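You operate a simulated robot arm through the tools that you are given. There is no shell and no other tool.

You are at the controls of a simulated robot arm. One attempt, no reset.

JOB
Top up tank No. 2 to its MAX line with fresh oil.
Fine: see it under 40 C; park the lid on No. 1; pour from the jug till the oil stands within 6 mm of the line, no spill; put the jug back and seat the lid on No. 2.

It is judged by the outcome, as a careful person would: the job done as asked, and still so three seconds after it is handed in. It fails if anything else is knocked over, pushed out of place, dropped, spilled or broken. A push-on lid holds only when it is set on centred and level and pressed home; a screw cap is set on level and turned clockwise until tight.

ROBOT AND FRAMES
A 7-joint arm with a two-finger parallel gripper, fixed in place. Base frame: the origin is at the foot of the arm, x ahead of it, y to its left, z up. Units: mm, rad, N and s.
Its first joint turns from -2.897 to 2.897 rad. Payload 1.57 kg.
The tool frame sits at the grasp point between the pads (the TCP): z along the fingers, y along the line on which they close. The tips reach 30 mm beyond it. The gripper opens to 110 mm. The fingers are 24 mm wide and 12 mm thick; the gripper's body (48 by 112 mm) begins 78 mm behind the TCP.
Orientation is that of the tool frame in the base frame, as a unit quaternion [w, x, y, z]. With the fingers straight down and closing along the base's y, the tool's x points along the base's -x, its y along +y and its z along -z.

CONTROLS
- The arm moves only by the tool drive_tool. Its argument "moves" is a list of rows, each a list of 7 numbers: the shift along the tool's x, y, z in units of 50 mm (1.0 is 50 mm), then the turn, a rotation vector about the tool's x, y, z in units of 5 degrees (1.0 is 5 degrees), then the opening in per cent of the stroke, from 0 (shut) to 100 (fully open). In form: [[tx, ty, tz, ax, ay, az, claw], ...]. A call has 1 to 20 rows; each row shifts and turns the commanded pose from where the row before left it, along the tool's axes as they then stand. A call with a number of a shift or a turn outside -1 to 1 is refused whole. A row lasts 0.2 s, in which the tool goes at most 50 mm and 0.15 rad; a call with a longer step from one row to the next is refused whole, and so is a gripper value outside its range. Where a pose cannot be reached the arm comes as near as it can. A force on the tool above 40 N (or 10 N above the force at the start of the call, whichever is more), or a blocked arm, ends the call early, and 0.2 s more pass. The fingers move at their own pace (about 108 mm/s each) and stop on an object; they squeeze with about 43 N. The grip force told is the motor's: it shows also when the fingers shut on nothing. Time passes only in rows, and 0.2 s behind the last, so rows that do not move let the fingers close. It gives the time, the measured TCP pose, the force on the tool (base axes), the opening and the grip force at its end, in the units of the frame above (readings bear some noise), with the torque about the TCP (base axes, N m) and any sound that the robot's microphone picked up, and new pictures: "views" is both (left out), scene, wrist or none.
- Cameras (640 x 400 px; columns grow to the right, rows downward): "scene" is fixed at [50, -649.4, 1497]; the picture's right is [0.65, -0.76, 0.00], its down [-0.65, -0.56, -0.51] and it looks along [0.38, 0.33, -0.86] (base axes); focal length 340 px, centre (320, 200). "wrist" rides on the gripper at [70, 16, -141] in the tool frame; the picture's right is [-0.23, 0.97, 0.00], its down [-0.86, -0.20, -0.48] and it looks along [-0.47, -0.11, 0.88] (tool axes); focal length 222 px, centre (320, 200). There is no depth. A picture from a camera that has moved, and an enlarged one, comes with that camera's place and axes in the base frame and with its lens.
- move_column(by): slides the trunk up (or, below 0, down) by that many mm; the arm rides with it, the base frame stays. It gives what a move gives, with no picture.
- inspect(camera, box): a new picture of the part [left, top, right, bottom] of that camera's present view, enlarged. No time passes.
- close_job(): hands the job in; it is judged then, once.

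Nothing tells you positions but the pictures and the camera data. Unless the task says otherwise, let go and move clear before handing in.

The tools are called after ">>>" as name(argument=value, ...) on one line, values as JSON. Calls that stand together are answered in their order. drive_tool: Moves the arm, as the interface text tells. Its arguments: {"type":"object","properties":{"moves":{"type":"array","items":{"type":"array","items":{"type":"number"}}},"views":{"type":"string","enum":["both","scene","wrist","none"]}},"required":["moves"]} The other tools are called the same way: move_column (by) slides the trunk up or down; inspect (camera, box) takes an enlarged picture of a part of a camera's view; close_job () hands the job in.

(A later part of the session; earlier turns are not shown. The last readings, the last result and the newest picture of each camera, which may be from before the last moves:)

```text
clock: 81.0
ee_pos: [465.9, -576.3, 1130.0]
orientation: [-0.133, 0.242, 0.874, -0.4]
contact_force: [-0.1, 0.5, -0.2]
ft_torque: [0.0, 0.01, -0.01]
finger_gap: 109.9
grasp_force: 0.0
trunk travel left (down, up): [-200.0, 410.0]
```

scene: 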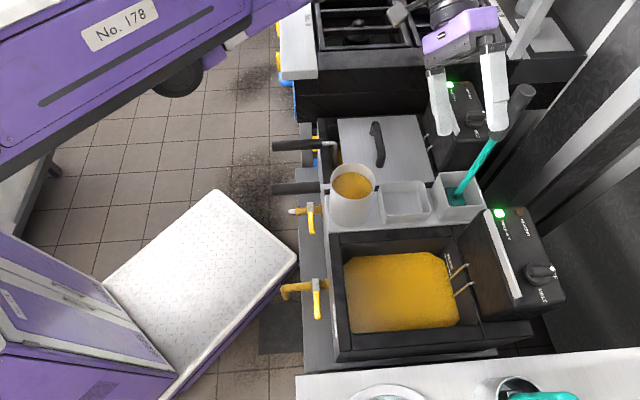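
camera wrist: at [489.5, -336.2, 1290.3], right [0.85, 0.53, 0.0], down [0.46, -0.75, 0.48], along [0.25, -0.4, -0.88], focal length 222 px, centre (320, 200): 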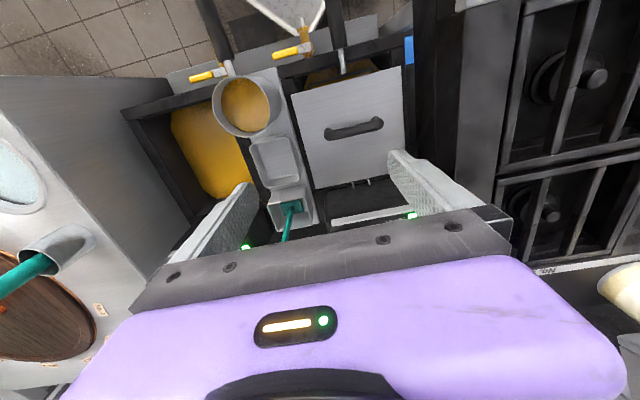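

That drifted outward, and I shouldn't have chained the two calls; the brush looks untouched. The arm seems cramped when its hand is high relative to the trunk, so I'll raise the trunk, undo the roll, and work at lower relative height from here on.

>>> move_column(by=100)

>>> drive_tool(moves=[[0, 0, 0, -1, 0, 0, 100], [0, 0, 0, -1, 0, 0, 100], [0, 0, 0, -1, 0, 0, 100], [0, 0, 0, -1, 0, 0, 100], [0, 0, 0, -1, 0, 0, 100], [0, 0, 0, -1, 0, 0, 100], [0, 0, 0, -1, 0, 0, 100], [0, 0, 0, -1, 0, 0, 100], [0, 0, 0, -1, 0, 0, 100], [0, 0, 0, -1, 0, 0, 100], [0, 0, 0, 0, 0, 0, 100]])

```text
clock: 82.4
ee_pos: [464.5, -575.9, 1229.4]
orientation: [-0.133, 0.243, 0.874, -0.4]
contact_force: [0.0, 0.5, -0.7]
ft_torque: [-0.04, -0.02, 0.02]
finger_gap: 110.0
grasp_force: 0.1
trunk travel left (down, up): [-300.0, 310.0]
```

```text
clock: 84.8
ee_pos: [465.3, -577.2, 1230.6]
orientation: [-0.019, 0.276, 0.961, 0.007]
contact_force: [0.4, -0.4, 0.3]
ft_torque: [-0.01, -0.02, -0.02]
finger_gap: 110.3
grasp_force: 0.1
trunk travel left (down, up): [-300.0, 310.0]
camera wrist: at [421.1, -528.7, 1372.8], right [0.71, 0.71, -0.01], down [0.63, -0.63, 0.44], along [0.31, -0.32, -0.9], focal length 222 px, centre (320, 200)
```

scene: 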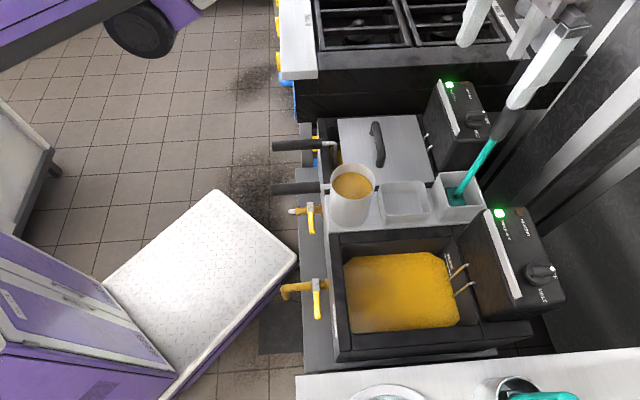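
wrist: 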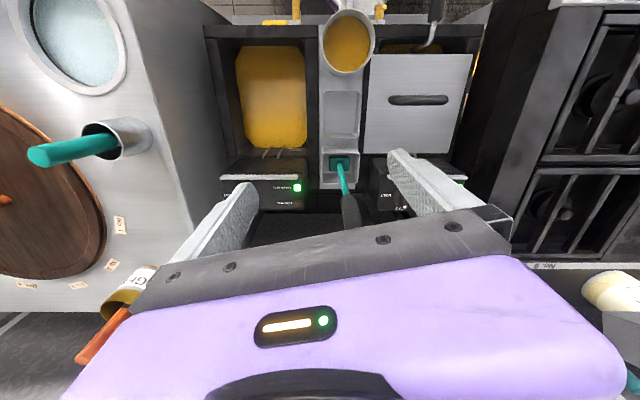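

The view from here is clear. With the trunk back at its start height, I'll pull in, square up and shift over tank 2.

>>> drive_tool(moves=[[0.6, 0, 0, 0, 0, 0, 100], [0.6, 0, 0, 0, 0, 0, 100], [0, 0, 0.3, 0, -0.15, 0.863, 100], [0, 0, 0.6, 0, -0.15, 0.863, 100], [0, 0, 0.8, 0, -0.15, 0.863, 100], [0, 0, 0.8, 0, 0, 0, 100], [0, 0, 0, 0, 0, 0, 100]], views="scene")

```text
clock: 86.4
ee_pos: [408.8, -541.7, 1103.5]
orientation: [0.0, 0.381, 0.925, -0.001]
contact_force: [0.0, -1.6, 0.4]
ft_torque: [0.0, -0.03, 0.02]
finger_gap: 110.2
grasp_force: 0.0
trunk travel left (down, up): [-300.0, 310.0]
```

scene: 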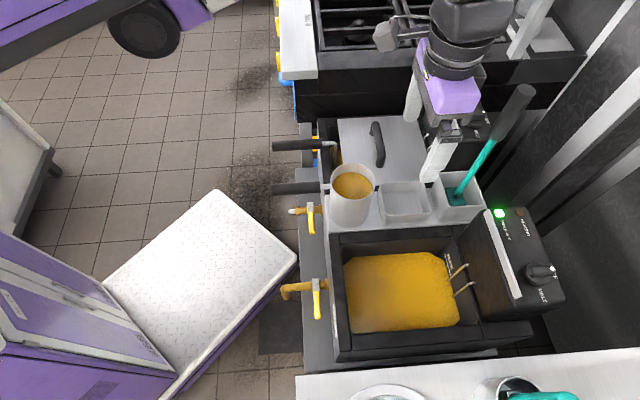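

>>> drive_tool(moves=[[0.06, -0.655, 0.2, 0, 0, 0, 100], [0.06, -0.655, 0.4, 0, 0, 0, 100], [0.06, -0.655, 0.4, 0, 0, 0, 100], [0.06, -0.655, 0.4, 0, 0, 0, 100], [0, 0, 0.6, 0, 0, 0, 100], [0, 0, 0, 0, 0, 0, 100]], views="scene")

```text
clock: 87.8
ee_pos: [310.2, -627.1, 1006.9]
orientation: [0.0, 0.382, 0.924, -0.001]
contact_force: [-0.4, 0.1, 0.1]
ft_torque: [0.04, 0.01, 0.01]
finger_gap: 110.0
grasp_force: 0.1
trunk travel left (down, up): [-300.0, 310.0]
```

scene: 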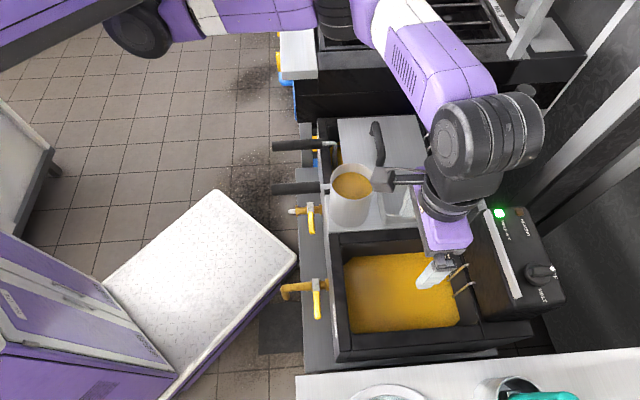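

Now I'm at R≈663, L≈-224, square, no trouble. I'll rehearse the roll in stages.

>>> drive_tool(moves=[[0, 0, 0, 1, 0, 0, 100], [0, 0, 0, 1, 0, 0, 100], [0, 0, 0, 1, 0, 0, 100], [0, 0, 0, 1, 0, 0, 100], [0, 0, 0, 1, 0, 0, 100], [0, 0, 0, 1, 0, 0, 100], [0, 0, 0, 1, 0, 0, 100], [0, 0, 0, 1, 0, 0, 100], [0, 0, 0, 1, 0, 0, 100], [0, 0, 0, 1, 0, 0, 100], [0, 0, 0, 1, 0, 0, 100], [0, 0, 0, 1, 0, 0, 100], [0, 0, 0, 0, 0, 0, 100]])

```text
clock: 90.6
ee_pos: [311.8, -629.7, 1008.4]
orientation: [-0.191, 0.33, 0.8, -0.463]
contact_force: [-0.2, 0.7, -0.3]
ft_torque: [-0.01, 0.01, 0.04]
finger_gap: 109.7
grasp_force: 0.0
trunk travel left (down, up): [-300.0, 310.0]
camera wrist: at [356.1, -486.3, 1063.0], right [0.5, 0.18, -0.84], down [0.83, -0.38, 0.41], along [-0.25, -0.91, -0.34], focal length 222 px, centre (320, 200)
```

scene: 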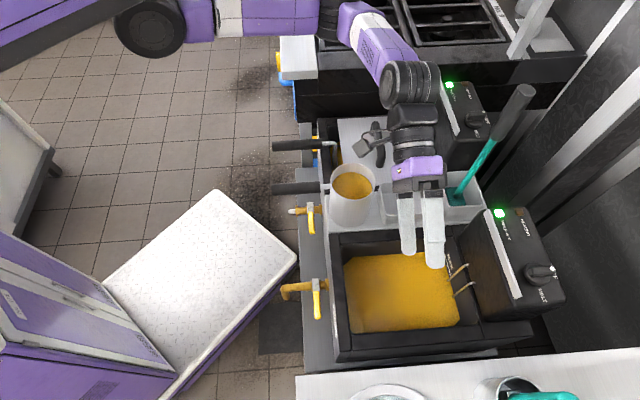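
wrist: 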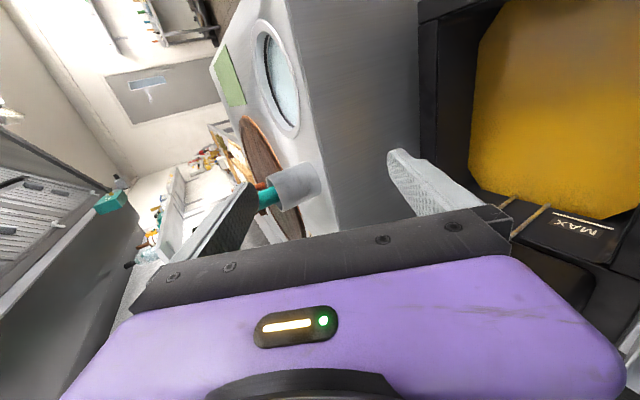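

60° holds the position exactly, and the wrist camera sees the MAX line. I'll continue to 80°.

>>> drive_tool(moves=[[0, 0, 0, 1, 0, 0, 100], [0, 0, 0, 1, 0, 0, 100], [0, 0, 0, 1, 0, 0, 100], [0, 0, 0, 1, 0, 0, 100], [0, 0, 0, 0, 0, 0, 100]], views="scene")

```text
clock: 91.8
ee_pos: [312.8, -628.3, 1011.4]
orientation: [-0.244, 0.293, 0.707, -0.596]
contact_force: [0.3, 0.7, -0.4]
ft_torque: [-0.01, 0.06, 0.0]
finger_gap: 109.7
grasp_force: 0.0
trunk travel left (down, up): [-300.0, 310.0]
```

scene: 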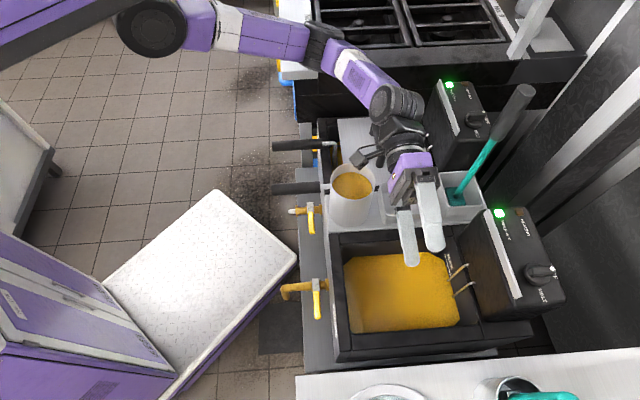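

80° is reached cleanly. I'll also check the lower pouring height by dropping 70 mm here.

>>> drive_tool(moves=[[0, 0.46, 0.08, 0, 0, 0, 100], [0, 0.46, 0.08, 0, 0, 0, 100], [0, 0.46, 0.08, 0, 0, 0, 100], [0, 0, 0, 0, 0, 0, 100]], views="both")

```text
clock: 93.0
ee_pos: [328.2, -619.8, 973.6]
orientation: [-0.19, 0.342, 0.707, -0.589]
contact_force: [2.1, 3.0, 1.5]
ft_torque: [-0.1, 0.09, 0.07]
finger_gap: 109.8
grasp_force: 0.0
trunk travel left (down, up): [-300.0, 310.0]
stopped in row 4: the arm was blocked; the commanded pose is now the measured one
camera wrist: at [380.0, -469.1, 980.1], right [0.41, -0.09, -0.91], down [0.86, -0.28, 0.42], along [-0.3, -0.95, -0.04], focal length 222 px, centre (320, 200)
```

scene: 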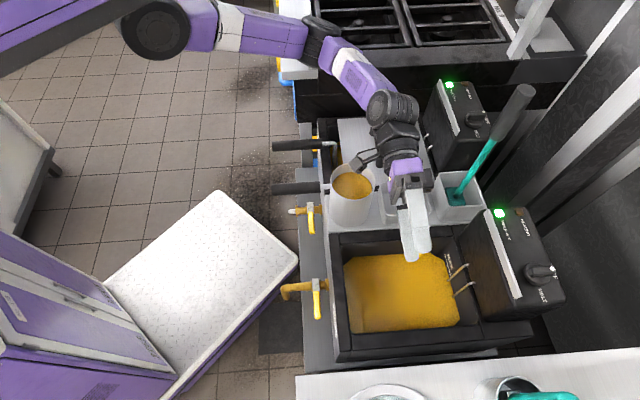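
wrist: 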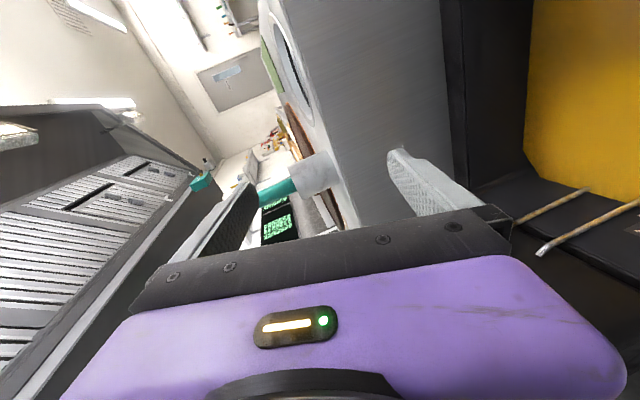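

Lower than about z 1000 the roll is blocked at this trunk height, so I'll drop the trunk instead when pouring. I'll back up and unroll.

>>> drive_tool(moves=[[0, -0.3, -0.05, 0, 0, 0, 100], [0, -0.3, -0.05, -0.5, 0, 0, 100], [0, -0.1, 0, -1, 0, 0, 100], [0, 0, 0, -1, 0, 0, 100], [0, 0, 0, 0, 0, 0, 100]], views="scene")

```text
clock: 94.2
ee_pos: [332.2, -621.2, 998.8]
orientation: [-0.16, 0.348, 0.77, -0.51]
contact_force: [0.4, -0.3, 0.3]
ft_torque: [-0.05, 0.01, -0.03]
finger_gap: 110.0
grasp_force: 0.0
trunk travel left (down, up): [-300.0, 310.0]
```

scene: 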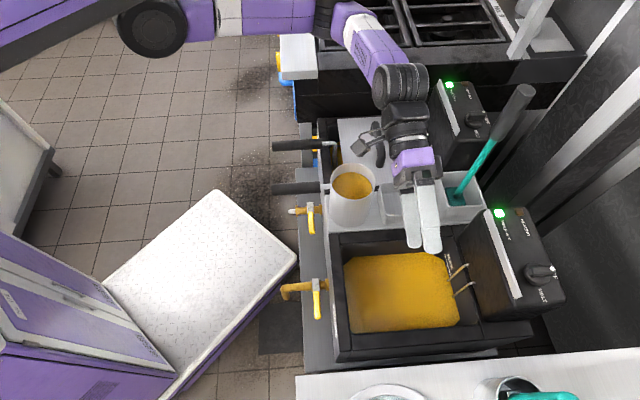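

>>> drive_tool(moves=[[0, 0, 0, -0.99, 0.088, -0.05, 100], [0, 0, 0, -0.99, 0.088, -0.05, 100], [0, 0, 0, -0.99, 0.088, -0.05, 100], [0, 0, 0, -0.99, 0.088, -0.05, 100], [0, 0, 0, -0.99, 0.088, -0.05, 100], [0, 0, 0, -0.99, 0.088, -0.05, 100], [0, 0, 0, -0.99, 0.088, -0.05, 100], [0, 0, 0, -0.99, 0.088, -0.05, 100], [0, 0, 0, -0.99, 0.088, -0.05, 100], [0, 0, 0, -0.99, 0.088, -0.05, 100], [0, 0, 0, -0.99, 0.088, -0.05, 100], [0, 0, 0, -0.99, 0.088, -0.05, 100], [0, 0, 0, -0.99, 0.088, -0.05, 100], [0, 0, 0, 0, 0, 0, 100]], views="none")

```text
clock: 97.2
ee_pos: [331.5, -620.4, 1001.1]
orientation: [0.0, 0.383, 0.924, -0.001]
contact_force: [-0.4, 0.2, 0.3]
ft_torque: [-0.01, 0.01, 0.03]
finger_gap: 110.1
grasp_force: 0.1
trunk travel left (down, up): [-300.0, 310.0]
```

Tool-down again. I'll move above the handle and descend with the trunk, keeping the arm in its comfortable shape.

>>> drive_tool(moves=[[0.537, 0.58, 0, 0, 0, 0, 100], [0.537, 0.58, 0, 0, 0, 0, 100], [0.537, 0.58, 0, 0, 0, 0, 100], [0.537, 0.58, 0, 0, 0, 0, 100], [0.537, 0.58, 0, 0, 0, 0, 100], [0.537, 0.58, 0, 0, 0, 0, 100], [0, 0, 0, 0, 0, 0, 100]], views="none")

>>> move_column(by=-60)

>>> drive_tool(moves=[[0, 0, 0, 0, 0, 0, 100]])

>>> inspect(camera="wrist", box=[200, 0, 460, 240])

>>> inspect(camera="scene", box=[260, 80, 420, 230])

```text
clock: 98.8
ee_pos: [335.8, -384.4, 997.1]
orientation: [0.0, 0.381, 0.924, -0.002]
contact_force: [0.7, -0.8, 0.0]
ft_torque: [0.03, 0.0, -0.02]
finger_gap: 109.8
grasp_force: 0.0
trunk travel left (down, up): [-300.0, 310.0]
```

```text
clock: 99.8
ee_pos: [335.6, -384.6, 936.9]
orientation: [0.0, 0.381, 0.924, -0.002]
contact_force: [0.7, -0.1, 0.3]
ft_torque: [0.0, -0.02, -0.01]
finger_gap: 110.1
grasp_force: 0.1
trunk travel left (down, up): [-240.0, 370.0]
```

```text
clock: 100.2
ee_pos: [337.4, -384.5, 936.9]
orientation: [0.0, 0.382, 0.924, -0.002]
contact_force: [0.3, 0.5, -0.4]
ft_torque: [-0.04, -0.04, -0.02]
finger_gap: 110.1
grasp_force: 0.1
trunk travel left (down, up): [-240.0, 370.0]
camera wrist: at [300.5, -322.5, 1077.0], right [0.85, 0.53, 0.0], down [0.46, -0.74, 0.48], along [0.25, -0.41, -0.88], focal length 222 px, centre (320, 200)
```

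scene: 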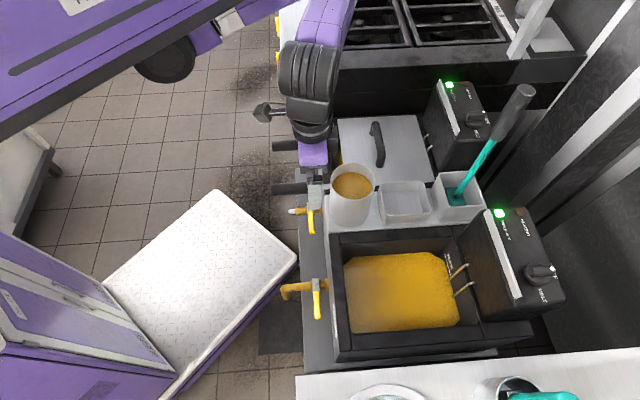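
wrist: 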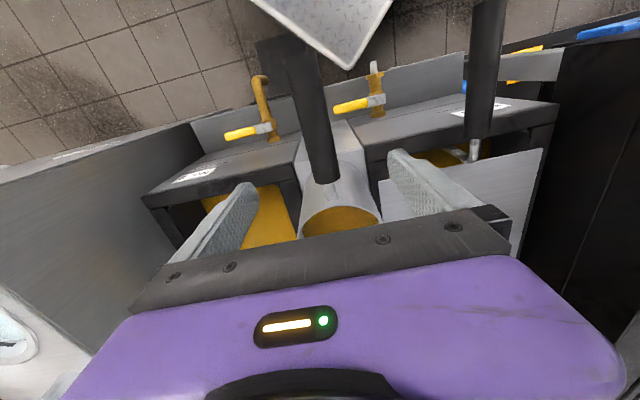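

```text
1.67 times, centred on (330, 120) of wrist
camera zoom: at [300.5, -322.5, 1077.0], right [0.85, 0.53, 0.0], down [0.46, -0.74, 0.48], along [0.25, -0.41, -0.88], focal length 370 px, centre (303, 333)
```

zoom: 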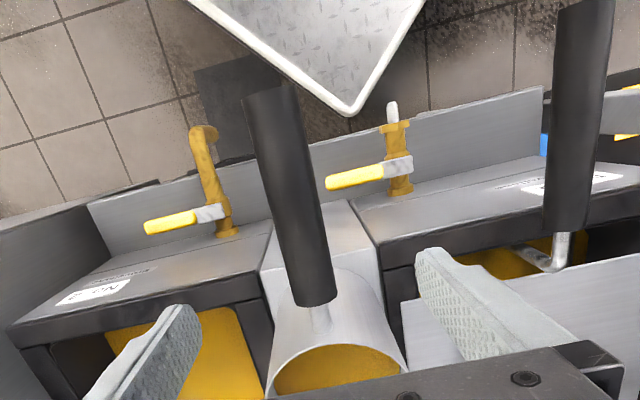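

```text
2.67 times, centred on (340, 155) of scene
camera zoom: at [50.0, -649.4, 1497.0], right [0.65, -0.76, 0.0], down [-0.65, -0.56, -0.51], along [0.38, 0.33, -0.86], focal length 908 px, centre (267, 320)
```

zoom: 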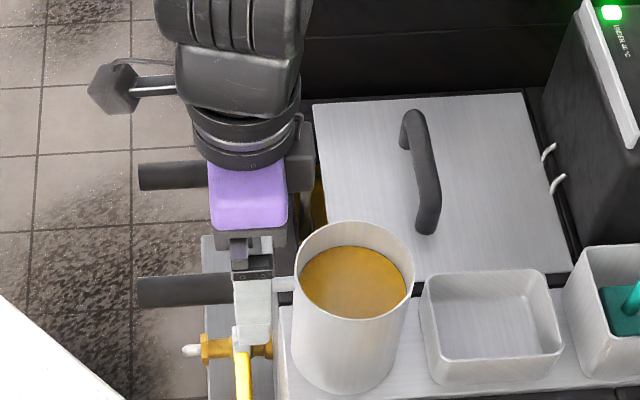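

The handle lies between the fingers, about 6 mm left of centre. I'll correct that, lower with the trunk to z ≈ 880, then close.

>>> drive_tool(moves=[[-0.08, 0.12, 0, 0, 0, 0, 100], [0, 0, 0, 0, 0, 0, 100]], views="none")

>>> move_column(by=-57)

>>> drive_tool(moves=[[0, 0, 0, 0, 0, 0, 60], [0, 0, 0, 0, 0, 0, 45]])

>>> inspect(camera="wrist", box=[200, 0, 460, 240])

>>> inspect(camera="scene", box=[260, 80, 420, 230])

```text
clock: 100.8
ee_pos: [343.4, -383.6, 937.1]
orientation: [0.0, 0.382, 0.924, -0.002]
contact_force: [-0.4, 0.1, 0.8]
ft_torque: [0.02, 0.0, -0.01]
finger_gap: 109.7
grasp_force: 0.1
trunk travel left (down, up): [-240.0, 370.0]
```

```text
clock: 101.8
ee_pos: [343.8, -383.7, 880.8]
orientation: [0.0, 0.382, 0.924, -0.002]
contact_force: [0.1, -0.1, -0.3]
ft_torque: [0.0, -0.01, 0.02]
finger_gap: 110.0
grasp_force: 0.0
trunk travel left (down, up): [-183.0, 427.0]
```

```text
clock: 102.3
ee_pos: [344.1, -385.3, 880.7]
orientation: [0.001, 0.381, 0.925, -0.003]
contact_force: [0.3, -0.1, 0.1]
ft_torque: [0.0, -0.02, -0.03]
finger_gap: 49.5
grasp_force: 0.1
trunk travel left (down, up): [-183.0, 427.0]
camera wrist: at [307.5, -321.7, 1020.0], right [0.85, 0.53, 0.0], down [0.46, -0.74, 0.48], along [0.25, -0.41, -0.88], focal length 222 px, centre (320, 200)
```

scene: 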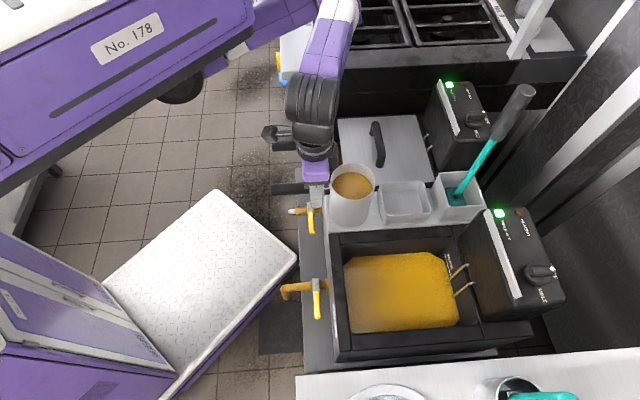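
wrist: 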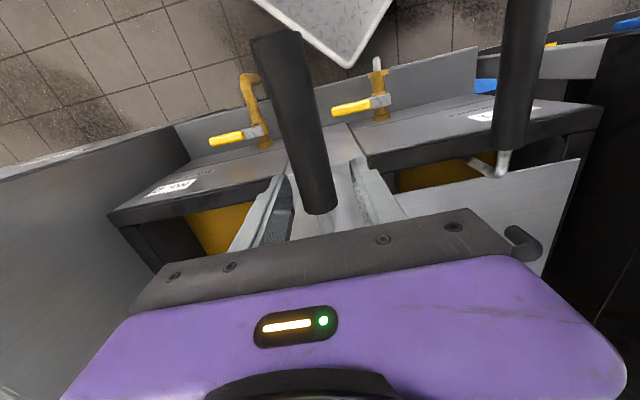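

```text
1.67 times, centred on (330, 120) of wrist
camera zoom: at [307.5, -321.7, 1020.0], right [0.85, 0.53, 0.0], down [0.46, -0.74, 0.48], along [0.25, -0.41, -0.88], focal length 370 px, centre (303, 333)
```

zoom: 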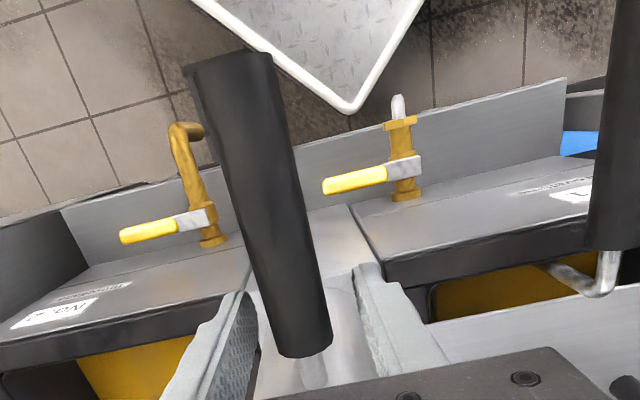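

```text
2.67 times, centred on (340, 155) of scene
camera zoom: at [50.0, -649.4, 1497.0], right [0.65, -0.76, 0.0], down [-0.65, -0.56, -0.51], along [0.38, 0.33, -0.86], focal length 908 px, centre (267, 320)
```

zoom: 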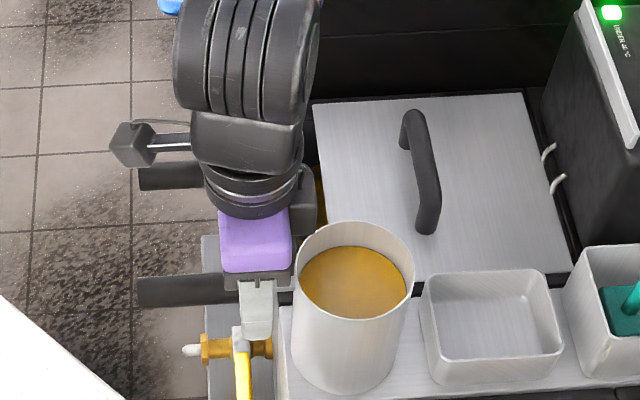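

The handle sits centred between the pads at the right height. I'll close on it.

>>> drive_tool(moves=[[0, 0, 0, 0, 0, 0, 30], [0, 0, 0, 0, 0, 0, 10], [0, 0, 0, 0, 0, 0, 0], [0, 0, 0, 0, 0, 0, 0], [0, 0, 0, 0, 0, 0, 0]])

```text
clock: 103.5
ee_pos: [344.5, -384.7, 879.9]
orientation: [0.0, 0.382, 0.924, -0.002]
contact_force: [-1.5, -2.0, 2.8]
ft_torque: [-0.14, -0.12, -0.25]
finger_gap: 24.6
grasp_force: 36.5
trunk travel left (down, up): [-183.0, 427.0]
camera wrist: at [307.5, -321.8, 1020.1], right [0.85, 0.53, 0.0], down [0.46, -0.74, 0.48], along [0.25, -0.41, -0.88], focal length 222 px, centre (320, 200)
```

scene: 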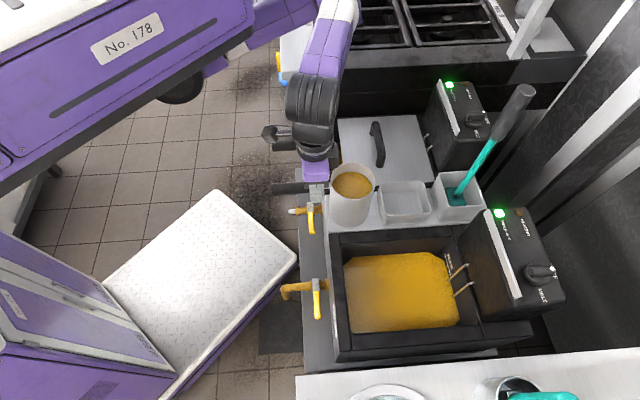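
wrist: 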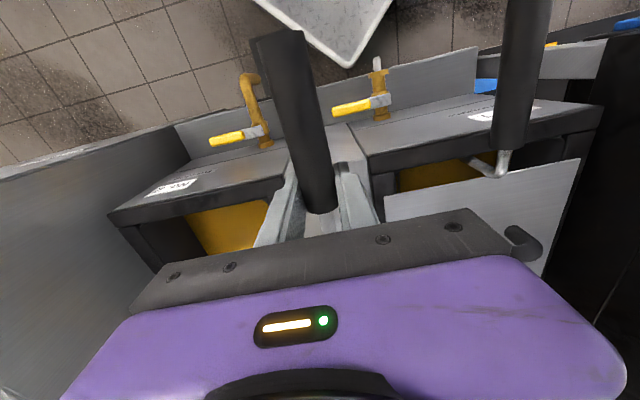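

Gripped at 24.6 mm. I'll remember this pose, (344, -385, 880), for putting the jug back. First a small lift test of 8 mm.

>>> move_column(by=8)

>>> inspect(camera="scene", box=[260, 80, 420, 230])

```text
clock: 104.1
ee_pos: [345.1, -383.8, 888.8]
orientation: [0.0, 0.382, 0.924, -0.001]
contact_force: [-0.3, 0.0, -5.8]
ft_torque: [0.32, 0.32, -0.01]
finger_gap: 24.4
grasp_force: 35.9
trunk travel left (down, up): [-191.0, 419.0]
```

```text
2.67 times, centred on (340, 155) of scene
camera zoom: at [50.0, -649.4, 1497.0], right [0.65, -0.76, 0.0], down [-0.65, -0.56, -0.51], along [0.38, 0.33, -0.86], focal length 908 px, centre (267, 320)
```

zoom: 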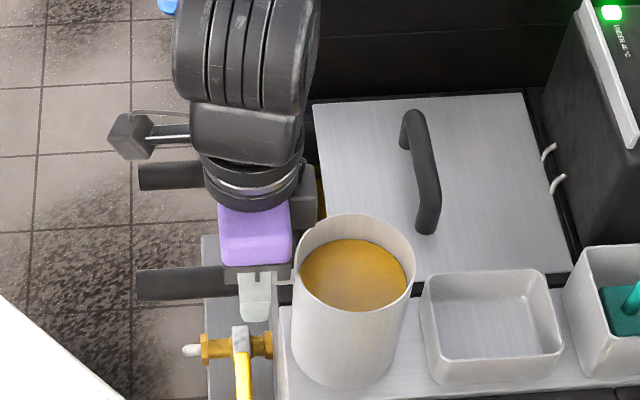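

It's lifted level: 5.8 N with 0.45 N·m, and no slip seen. I'll raise it further with the trunk and verify again.

>>> move_column(by=60)

>>> drive_tool(moves=[[0, 0, 0, 0, 0, 0, 0], [0, 0, 0, 0, 0, 0, 0]])

>>> inspect(camera="scene", box=[260, 80, 420, 230])

```text
clock: 105.1
ee_pos: [343.8, -384.6, 948.1]
orientation: [0.0, 0.382, 0.924, -0.003]
contact_force: [0.1, -0.3, -5.8]
ft_torque: [0.26, 0.35, 0.01]
finger_gap: 24.9
grasp_force: 36.1
trunk travel left (down, up): [-251.0, 359.0]
```

```text
clock: 105.7
ee_pos: [344.1, -384.5, 948.3]
orientation: [0.0, 0.382, 0.924, -0.002]
contact_force: [1.0, -0.5, -6.0]
ft_torque: [0.32, 0.34, -0.01]
finger_gap: 24.6
grasp_force: 36.0
trunk travel left (down, up): [-251.0, 359.0]
camera wrist: at [307.6, -321.7, 1087.9], right [0.85, 0.53, 0.0], down [0.46, -0.74, 0.48], along [0.25, -0.41, -0.88], focal length 222 px, centre (320, 200)
```

scene: 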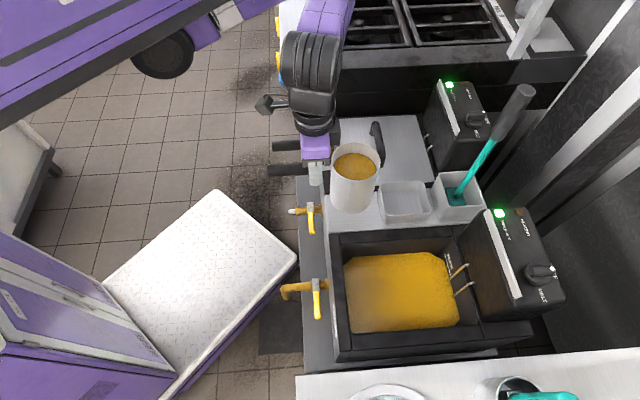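
wrist: 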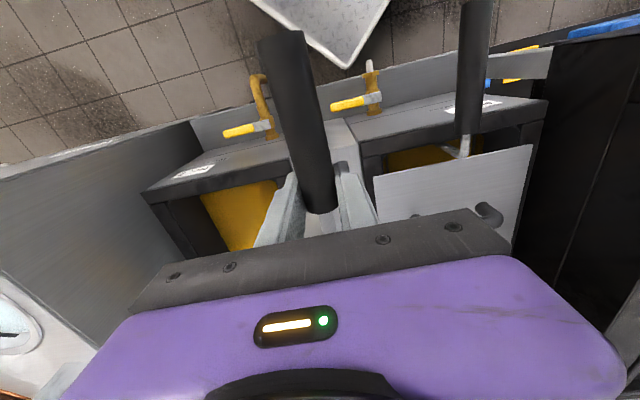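

```text
2.67 times, centred on (340, 155) of scene
camera zoom: at [50.0, -649.4, 1497.0], right [0.65, -0.76, 0.0], down [-0.65, -0.56, -0.51], along [0.38, 0.33, -0.86], focal length 908 px, centre (267, 320)
```

zoom: 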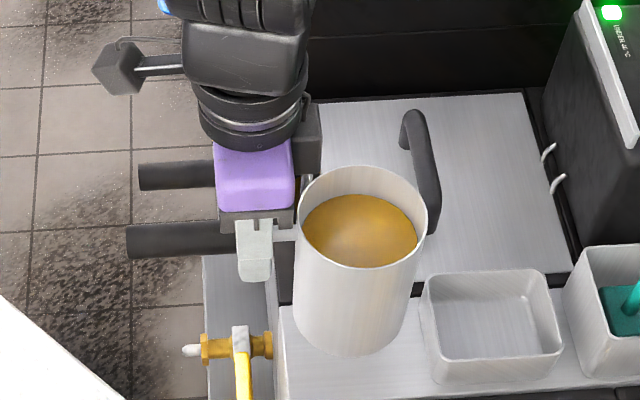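

The jug hangs steady and level. I'll carry it smoothly over to tank 2, moving right first and then out.

>>> drive_tool(moves=[[0, 0, -0.15, 0, 0, 0, 0], [0, 0, -0.3, 0, 0, 0, 0], [-0.05, -0.15, -0.15, 0, 0, 0, 0], [-0.1, -0.3, 0, 0, 0, 0, 0], [-0.13, -0.4, 0, 0, 0, 0, 0], [-0.13, -0.4, 0, 0, 0, 0, 0], [-0.13, -0.4, 0, 0, 0, 0, 0], [-0.16, -0.4, 0, 0, 0, 0, 0], [-0.2, -0.35, 0, 0, 0, 0, 0], [-0.25, -0.3, 0, 0, 0, 0, 0], [-0.32, -0.3, 0, 0, 0, 0, 0], [-0.32, -0.3, 0, 0, 0, 0, 0], [-0.32, -0.28, 0, 0, 0, 0, 0], [-0.32, -0.2, 0, 0, 0, 0, 0], [-0.25, -0.1, 0, 0, 0, 0, 0], [-0.12, 0, 0, 0, 0, 0, 0], [0, 0, 0, 0, 0, 0, 0], [0, 0, 0, 0, 0, 0, 0]])

```text
clock: 109.5
ee_pos: [307.0, -622.3, 977.8]
orientation: [0.0, 0.383, 0.924, -0.002]
contact_force: [0.3, 0.4, -5.6]
ft_torque: [0.31, 0.33, 0.02]
finger_gap: 24.6
grasp_force: 35.8
trunk travel left (down, up): [-251.0, 359.0]
camera wrist: at [270.7, -559.5, 1118.0], right [0.85, 0.53, 0.0], down [0.46, -0.74, 0.48], along [0.25, -0.41, -0.88], focal length 222 px, centre (320, 200)
```

scene: 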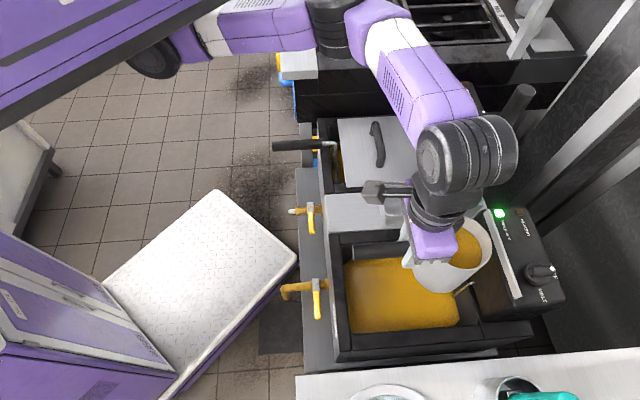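
wrist: 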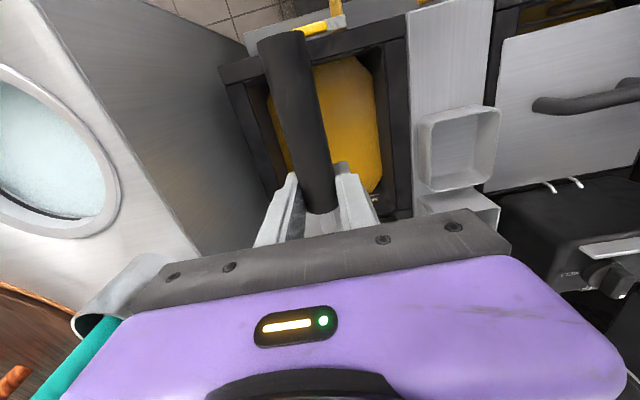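

The jug is in place over tank 2, centred near R 737, L -221, with room on every side. I'll start rolling gently to about 30°.

>>> drive_tool(moves=[[0, 0, 0, 0.3, 0, 0, 0], [0, 0, 0, 0.6, 0, 0, 0], [0, 0, 0, 0.6, 0, 0, 0], [0, 0, 0, 0.6, 0, 0, 0], [0, 0, 0, 0.6, 0, 0, 0], [0, 0, 0, 0.6, 0, 0, 0], [0, 0, 0, 0.6, 0, 0, 0], [0, 0, 0, 0.6, 0, 0, 0], [0, 0, 0, 0.6, 0, 0, 0], [0, 0, 0, 0.6, 0, 0, 0], [0, 0, 0, 0.3, 0, 0, 0], [0, 0, 0, 0, 0, 0, 0]])

>>> inspect(camera="scene", box=[330, 160, 530, 330])

```text
clock: 112.1
ee_pos: [305.9, -619.2, 977.9]
orientation: [-0.099, 0.369, 0.892, -0.241]
contact_force: [-0.2, -0.1, -4.9]
ft_torque: [0.48, 0.16, 0.04]
finger_gap: 24.5
grasp_force: 36.4
trunk travel left (down, up): [-251.0, 359.0]
camera wrist: at [317.7, -509.2, 1091.0], right [0.76, 0.43, -0.49], down [0.65, -0.55, 0.52], along [-0.05, -0.71, -0.7], focal length 222 px, centre (320, 200)
```

scene: 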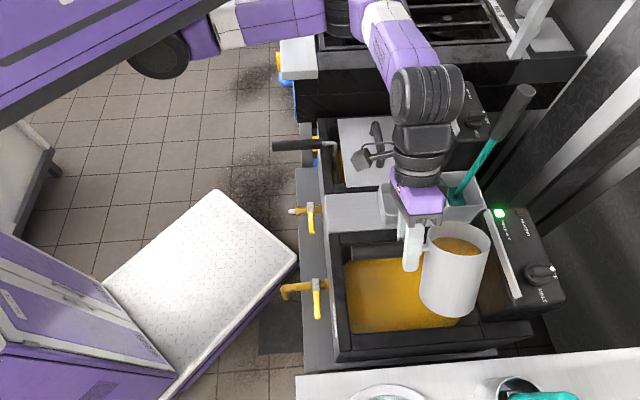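
wrist: 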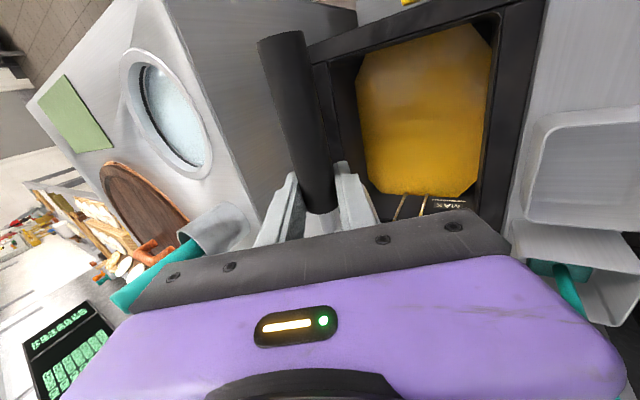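

```text
2.35 times, centred on (430, 245) of scene
camera zoom: at [50.0, -649.4, 1497.0], right [0.65, -0.76, 0.0], down [-0.65, -0.56, -0.51], along [0.38, 0.33, -0.86], focal length 801 px, centre (61, 94)
```

zoom: 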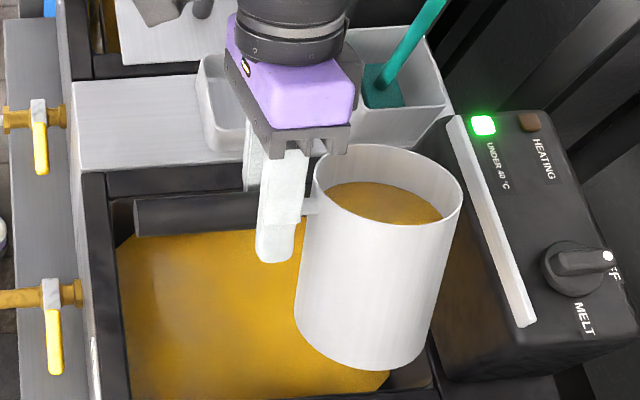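

At 30° there is no flow yet. I'll continue slowly, watching the weight reading.

>>> drive_tool(moves=[[0, 0, 0, 0.4, 0, 0, 0], [0, 0, 0, 0.4, 0, 0, 0], [0, 0, 0, 0.4, 0, 0, 0], [0, 0, 0, 0.4, 0, 0, 0], [0, 0, 0, 0.4, 0, 0, 0], [0, 0, 0, 0, 0, 0, 0], [0, 0, 0, 0, 0, 0, 0]])

>>> inspect(camera="scene", box=[330, 160, 530, 330])

```text
clock: 113.7
ee_pos: [305.8, -619.9, 977.9]
orientation: [-0.131, 0.358, 0.868, -0.318]
contact_force: [-0.7, 0.0, -5.3]
ft_torque: [0.54, 0.14, 0.02]
finger_gap: 24.7
grasp_force: 36.4
trunk travel left (down, up): [-251.0, 359.0]
camera wrist: at [330.8, -496.4, 1074.3], right [0.69, 0.37, -0.63], down [0.72, -0.49, 0.5], along [-0.13, -0.79, -0.6], focal length 222 px, centre (320, 200)
```

scene: 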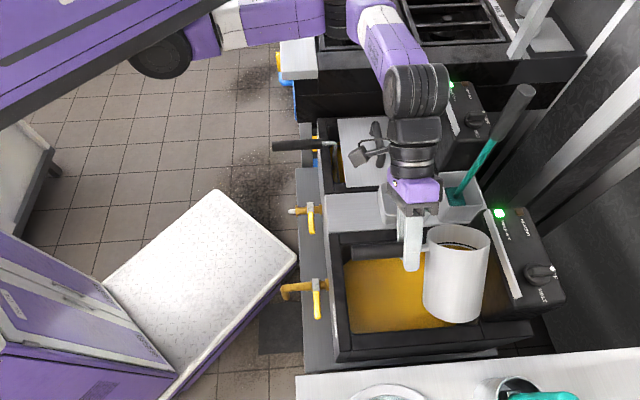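
wrist: 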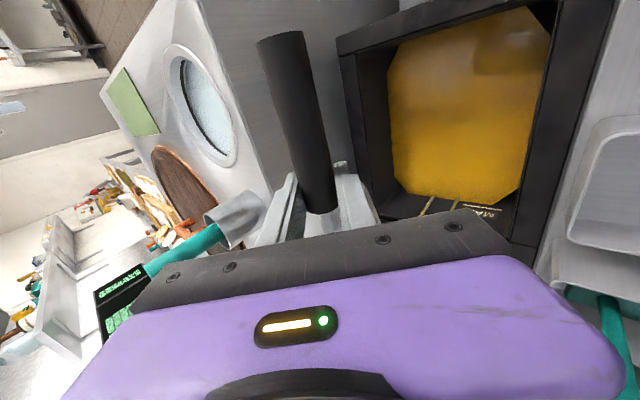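

```text
2.35 times, centred on (430, 245) of scene
camera zoom: at [50.0, -649.4, 1497.0], right [0.65, -0.76, 0.0], down [-0.65, -0.56, -0.51], along [0.38, 0.33, -0.86], focal length 801 px, centre (61, 94)
```

zoom: 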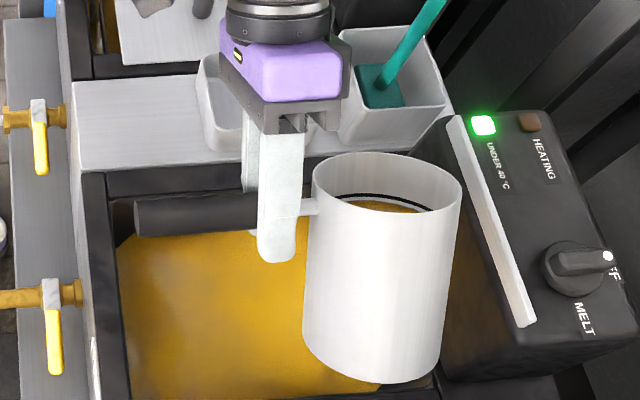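

>>> drive_tool(moves=[[0, 0, 0, 0.4, 0, 0, 0], [0, 0, 0, 0.4, 0, 0, 0], [0, 0, 0, 0.4, 0, 0, 0], [0, 0, 0, 0, 0, 0, 0], [0, 0, 0, 0, 0, 0, 0]])

>>> inspect(camera="scene", box=[330, 160, 530, 330])

```text
clock: 114.9
ee_pos: [305.5, -621.5, 978.6]
orientation: [-0.148, 0.352, 0.85, -0.363]
contact_force: [0.0, 0.2, -5.0]
ft_torque: [0.54, 0.12, 0.01]
finger_gap: 24.5
grasp_force: 36.1
trunk travel left (down, up): [-251.0, 359.0]
camera wrist: at [337.1, -489.6, 1063.8], right [0.64, 0.32, -0.7], down [0.75, -0.46, 0.48], along [-0.17, -0.83, -0.53], focal length 222 px, centre (320, 200)
```

scene: 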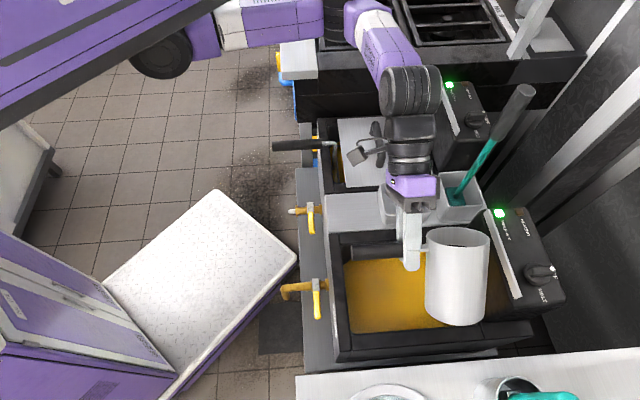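
wrist: 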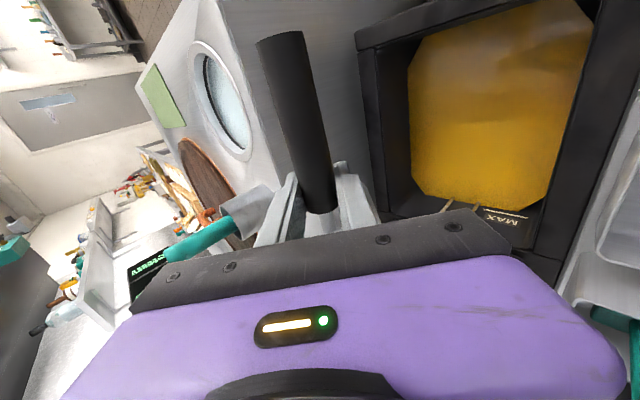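

```text
2.35 times, centred on (430, 245) of scene
camera zoom: at [50.0, -649.4, 1497.0], right [0.65, -0.76, 0.0], down [-0.65, -0.56, -0.51], along [0.38, 0.33, -0.86], focal length 801 px, centre (61, 94)
```

zoom: 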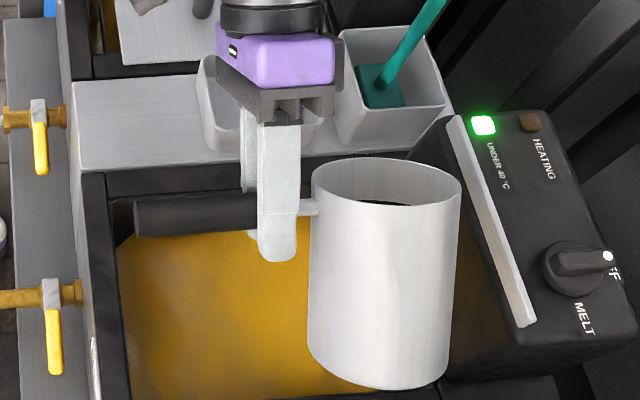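

>>> inspect(camera="wrist", box=[410, 160, 560, 260])

>>> drive_tool(moves=[[0, 0, 0, 0.4, 0, 0, 0], [0, 0, 0, 0.4, 0, 0, 0], [0, 0, 0, 0, 0, 0, 0], [0, 0, 0, 0, 0, 0, 0], [0, 0, 0, 0, 0, 0, 0]])

>>> inspect(camera="wrist", box=[410, 160, 560, 260])

```text
4.00 times, centred on (485, 210) of wrist
camera zoom: at [337.1, -489.6, 1063.8], right [0.64, 0.32, -0.7], down [0.75, -0.46, 0.48], along [-0.17, -0.83, -0.53], focal length 888 px, centre (-340, 160)
```

zoom: 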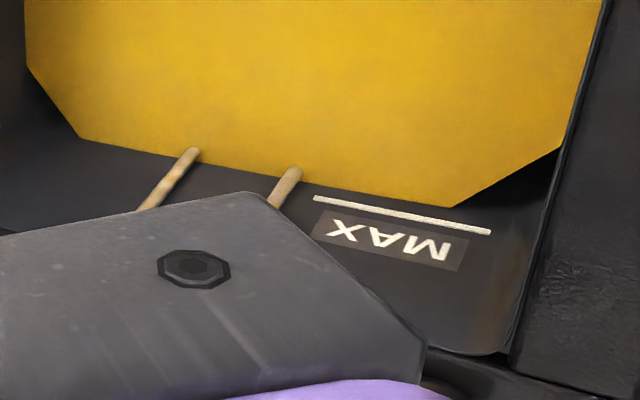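

```text
clock: 116.1
ee_pos: [304.7, -618.7, 978.8]
orientation: [-0.161, 0.347, 0.837, -0.392]
contact_force: [0.4, 0.6, -5.5]
ft_torque: [0.55, 0.08, 0.02]
finger_gap: 24.5
grasp_force: 36.4
trunk travel left (down, up): [-251.0, 359.0]
camera wrist: at [341.6, -485.3, 1055.4], right [0.6, 0.28, -0.75], down [0.77, -0.43, 0.46], along [-0.19, -0.86, -0.48], focal length 222 px, centre (320, 200)
```

scene: 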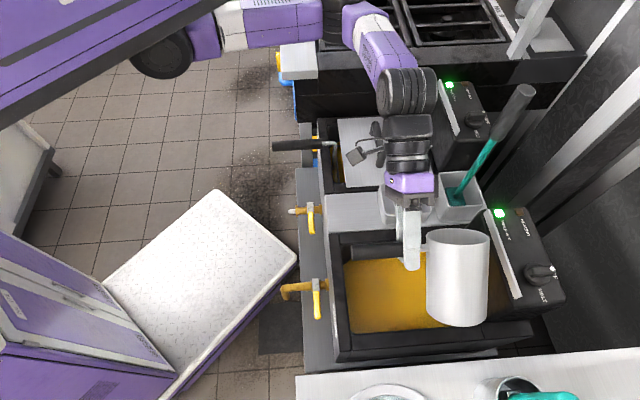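
wrist: 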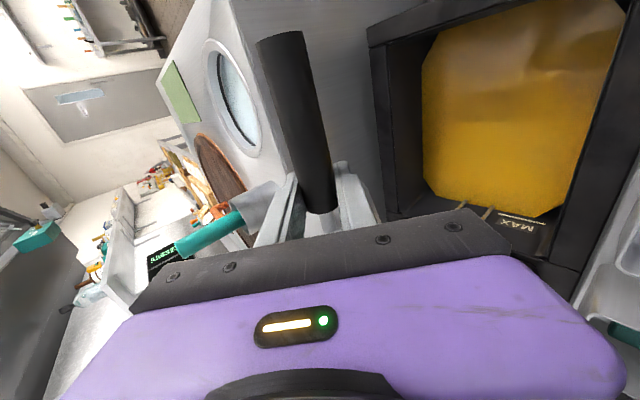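

```text
4.00 times, centred on (485, 210) of wrist
camera zoom: at [341.6, -485.3, 1055.4], right [0.6, 0.28, -0.75], down [0.77, -0.43, 0.46], along [-0.19, -0.86, -0.48], focal length 888 px, centre (-340, 160)
```

zoom: 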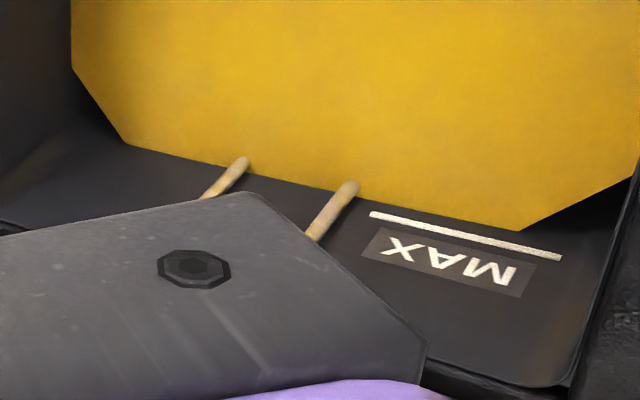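

The wrist view makes a good gauge: the oil is still about 12 mm below the line and no flow has started yet. I'll continue slowly.

>>> drive_tool(moves=[[0, 0, 0, 0.4, 0, 0, 0], [0, 0, 0, 0.4, 0, 0, 0], [0, 0, 0, 0, 0, 0, 0], [0, 0, 0, 0, 0, 0, 0], [0, 0, 0, 0, 0, 0, 0]])

>>> inspect(camera="wrist", box=[440, 160, 590, 260])

>>> inspect(camera="scene", box=[330, 200, 530, 340])

```text
clock: 117.3
ee_pos: [306.0, -620.2, 979.4]
orientation: [-0.174, 0.341, 0.822, -0.421]
contact_force: [-0.6, 0.6, -5.4]
ft_torque: [0.56, 0.09, 0.02]
finger_gap: 24.3
grasp_force: 36.6
trunk travel left (down, up): [-251.0, 359.0]
camera wrist: at [345.7, -482.3, 1047.1], right [0.56, 0.24, -0.79], down [0.8, -0.41, 0.44], along [-0.22, -0.88, -0.42], focal length 222 px, centre (320, 200)
```

scene: 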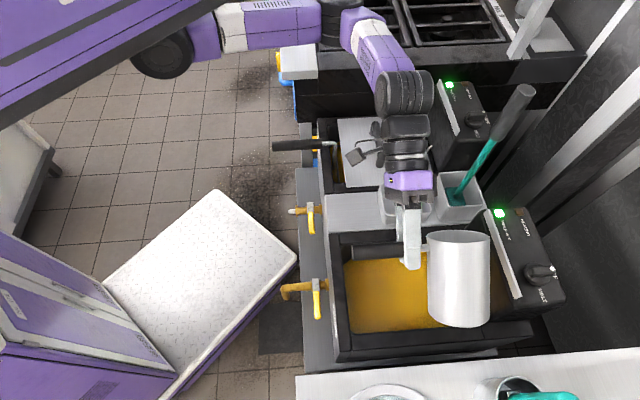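
wrist: 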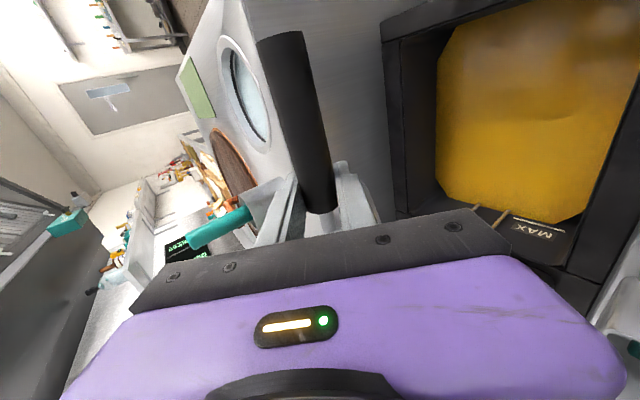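

```text
4.00 times, centred on (515, 210) of wrist
camera zoom: at [345.7, -482.3, 1047.1], right [0.56, 0.24, -0.79], down [0.8, -0.41, 0.44], along [-0.22, -0.88, -0.42], focal length 888 px, centre (-460, 160)
```

zoom: 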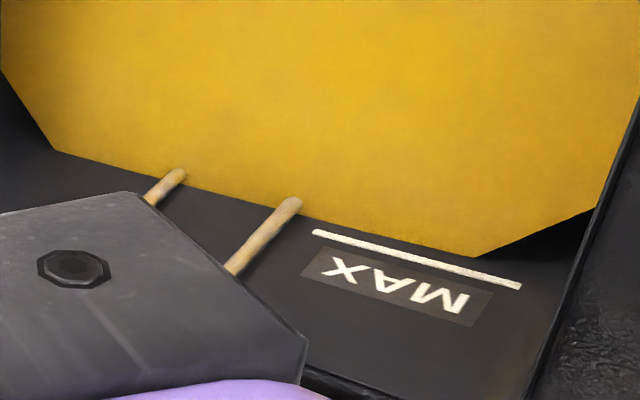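

```text
2.86 times, centred on (430, 270) of scene
camera zoom: at [50.0, -649.4, 1497.0], right [0.65, -0.76, 0.0], down [-0.65, -0.56, -0.51], along [0.38, 0.33, -0.86], focal length 973 px, centre (6, 0)
```

zoom: 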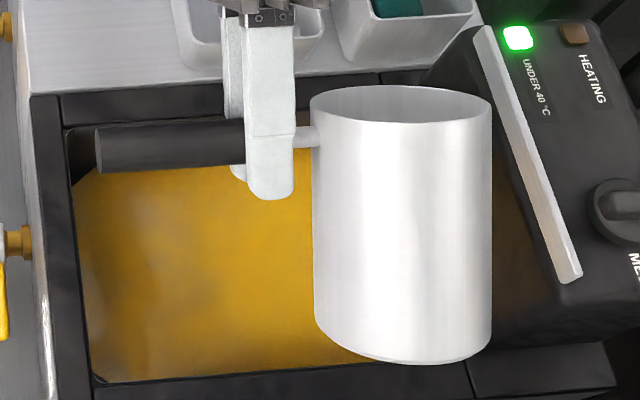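

>>> drive_tool(moves=[[0, 0, 0, 0.4, 0, 0, 0], [0, 0, 0, 0.4, 0, 0, 0], [0, 0, 0, 0, 0, 0, 0], [0, 0, 0, 0, 0, 0, 0], [0, 0, 0, 0, 0, 0, 0]])

>>> inspect(camera="wrist", box=[470, 160, 620, 260])

>>> inspect(camera="scene", box=[330, 200, 530, 340])

```text
clock: 118.5
ee_pos: [305.8, -620.7, 979.0]
orientation: [-0.185, 0.334, 0.807, -0.45]
contact_force: [-0.4, -0.6, -5.8]
ft_torque: [0.55, 0.09, 0.01]
finger_gap: 24.4
grasp_force: 36.1
trunk travel left (down, up): [-251.0, 359.0]
camera wrist: at [348.5, -479.1, 1038.5], right [0.52, 0.2, -0.83], down [0.82, -0.39, 0.42], along [-0.24, -0.9, -0.37], focal length 222 px, centre (320, 200)
```

scene: 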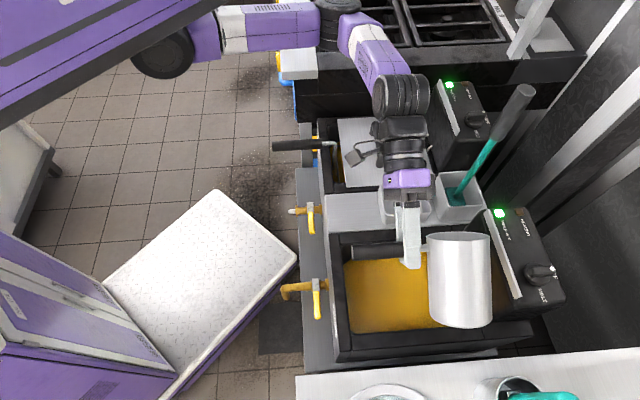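
wrist: 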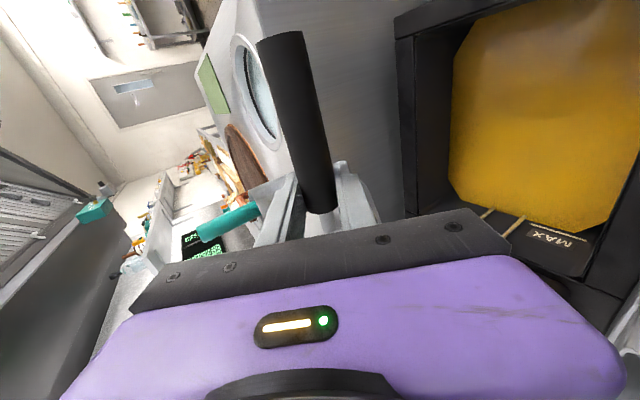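

```text
4.00 times, centred on (545, 210) of wrist
camera zoom: at [348.5, -479.1, 1038.5], right [0.52, 0.2, -0.83], down [0.82, -0.39, 0.42], along [-0.24, -0.9, -0.37], focal length 888 px, centre (-580, 160)
```

zoom: 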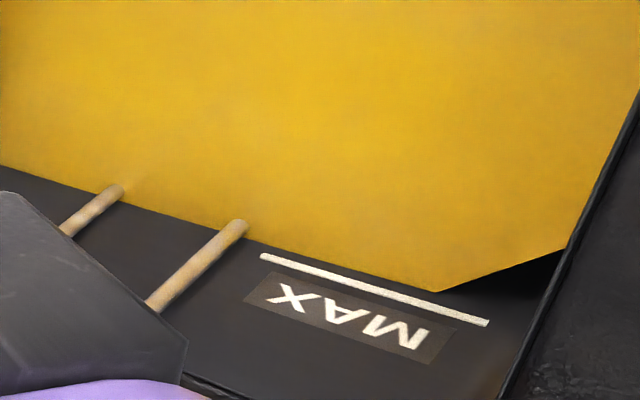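

```text
2.86 times, centred on (430, 270) of scene
camera zoom: at [50.0, -649.4, 1497.0], right [0.65, -0.76, 0.0], down [-0.65, -0.56, -0.51], along [0.38, 0.33, -0.86], focal length 973 px, centre (6, 0)
```

zoom: 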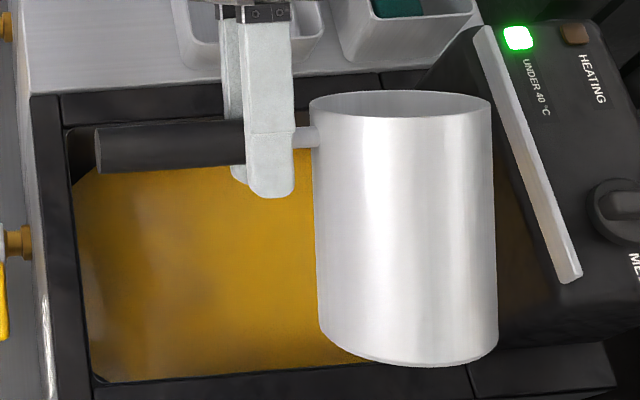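

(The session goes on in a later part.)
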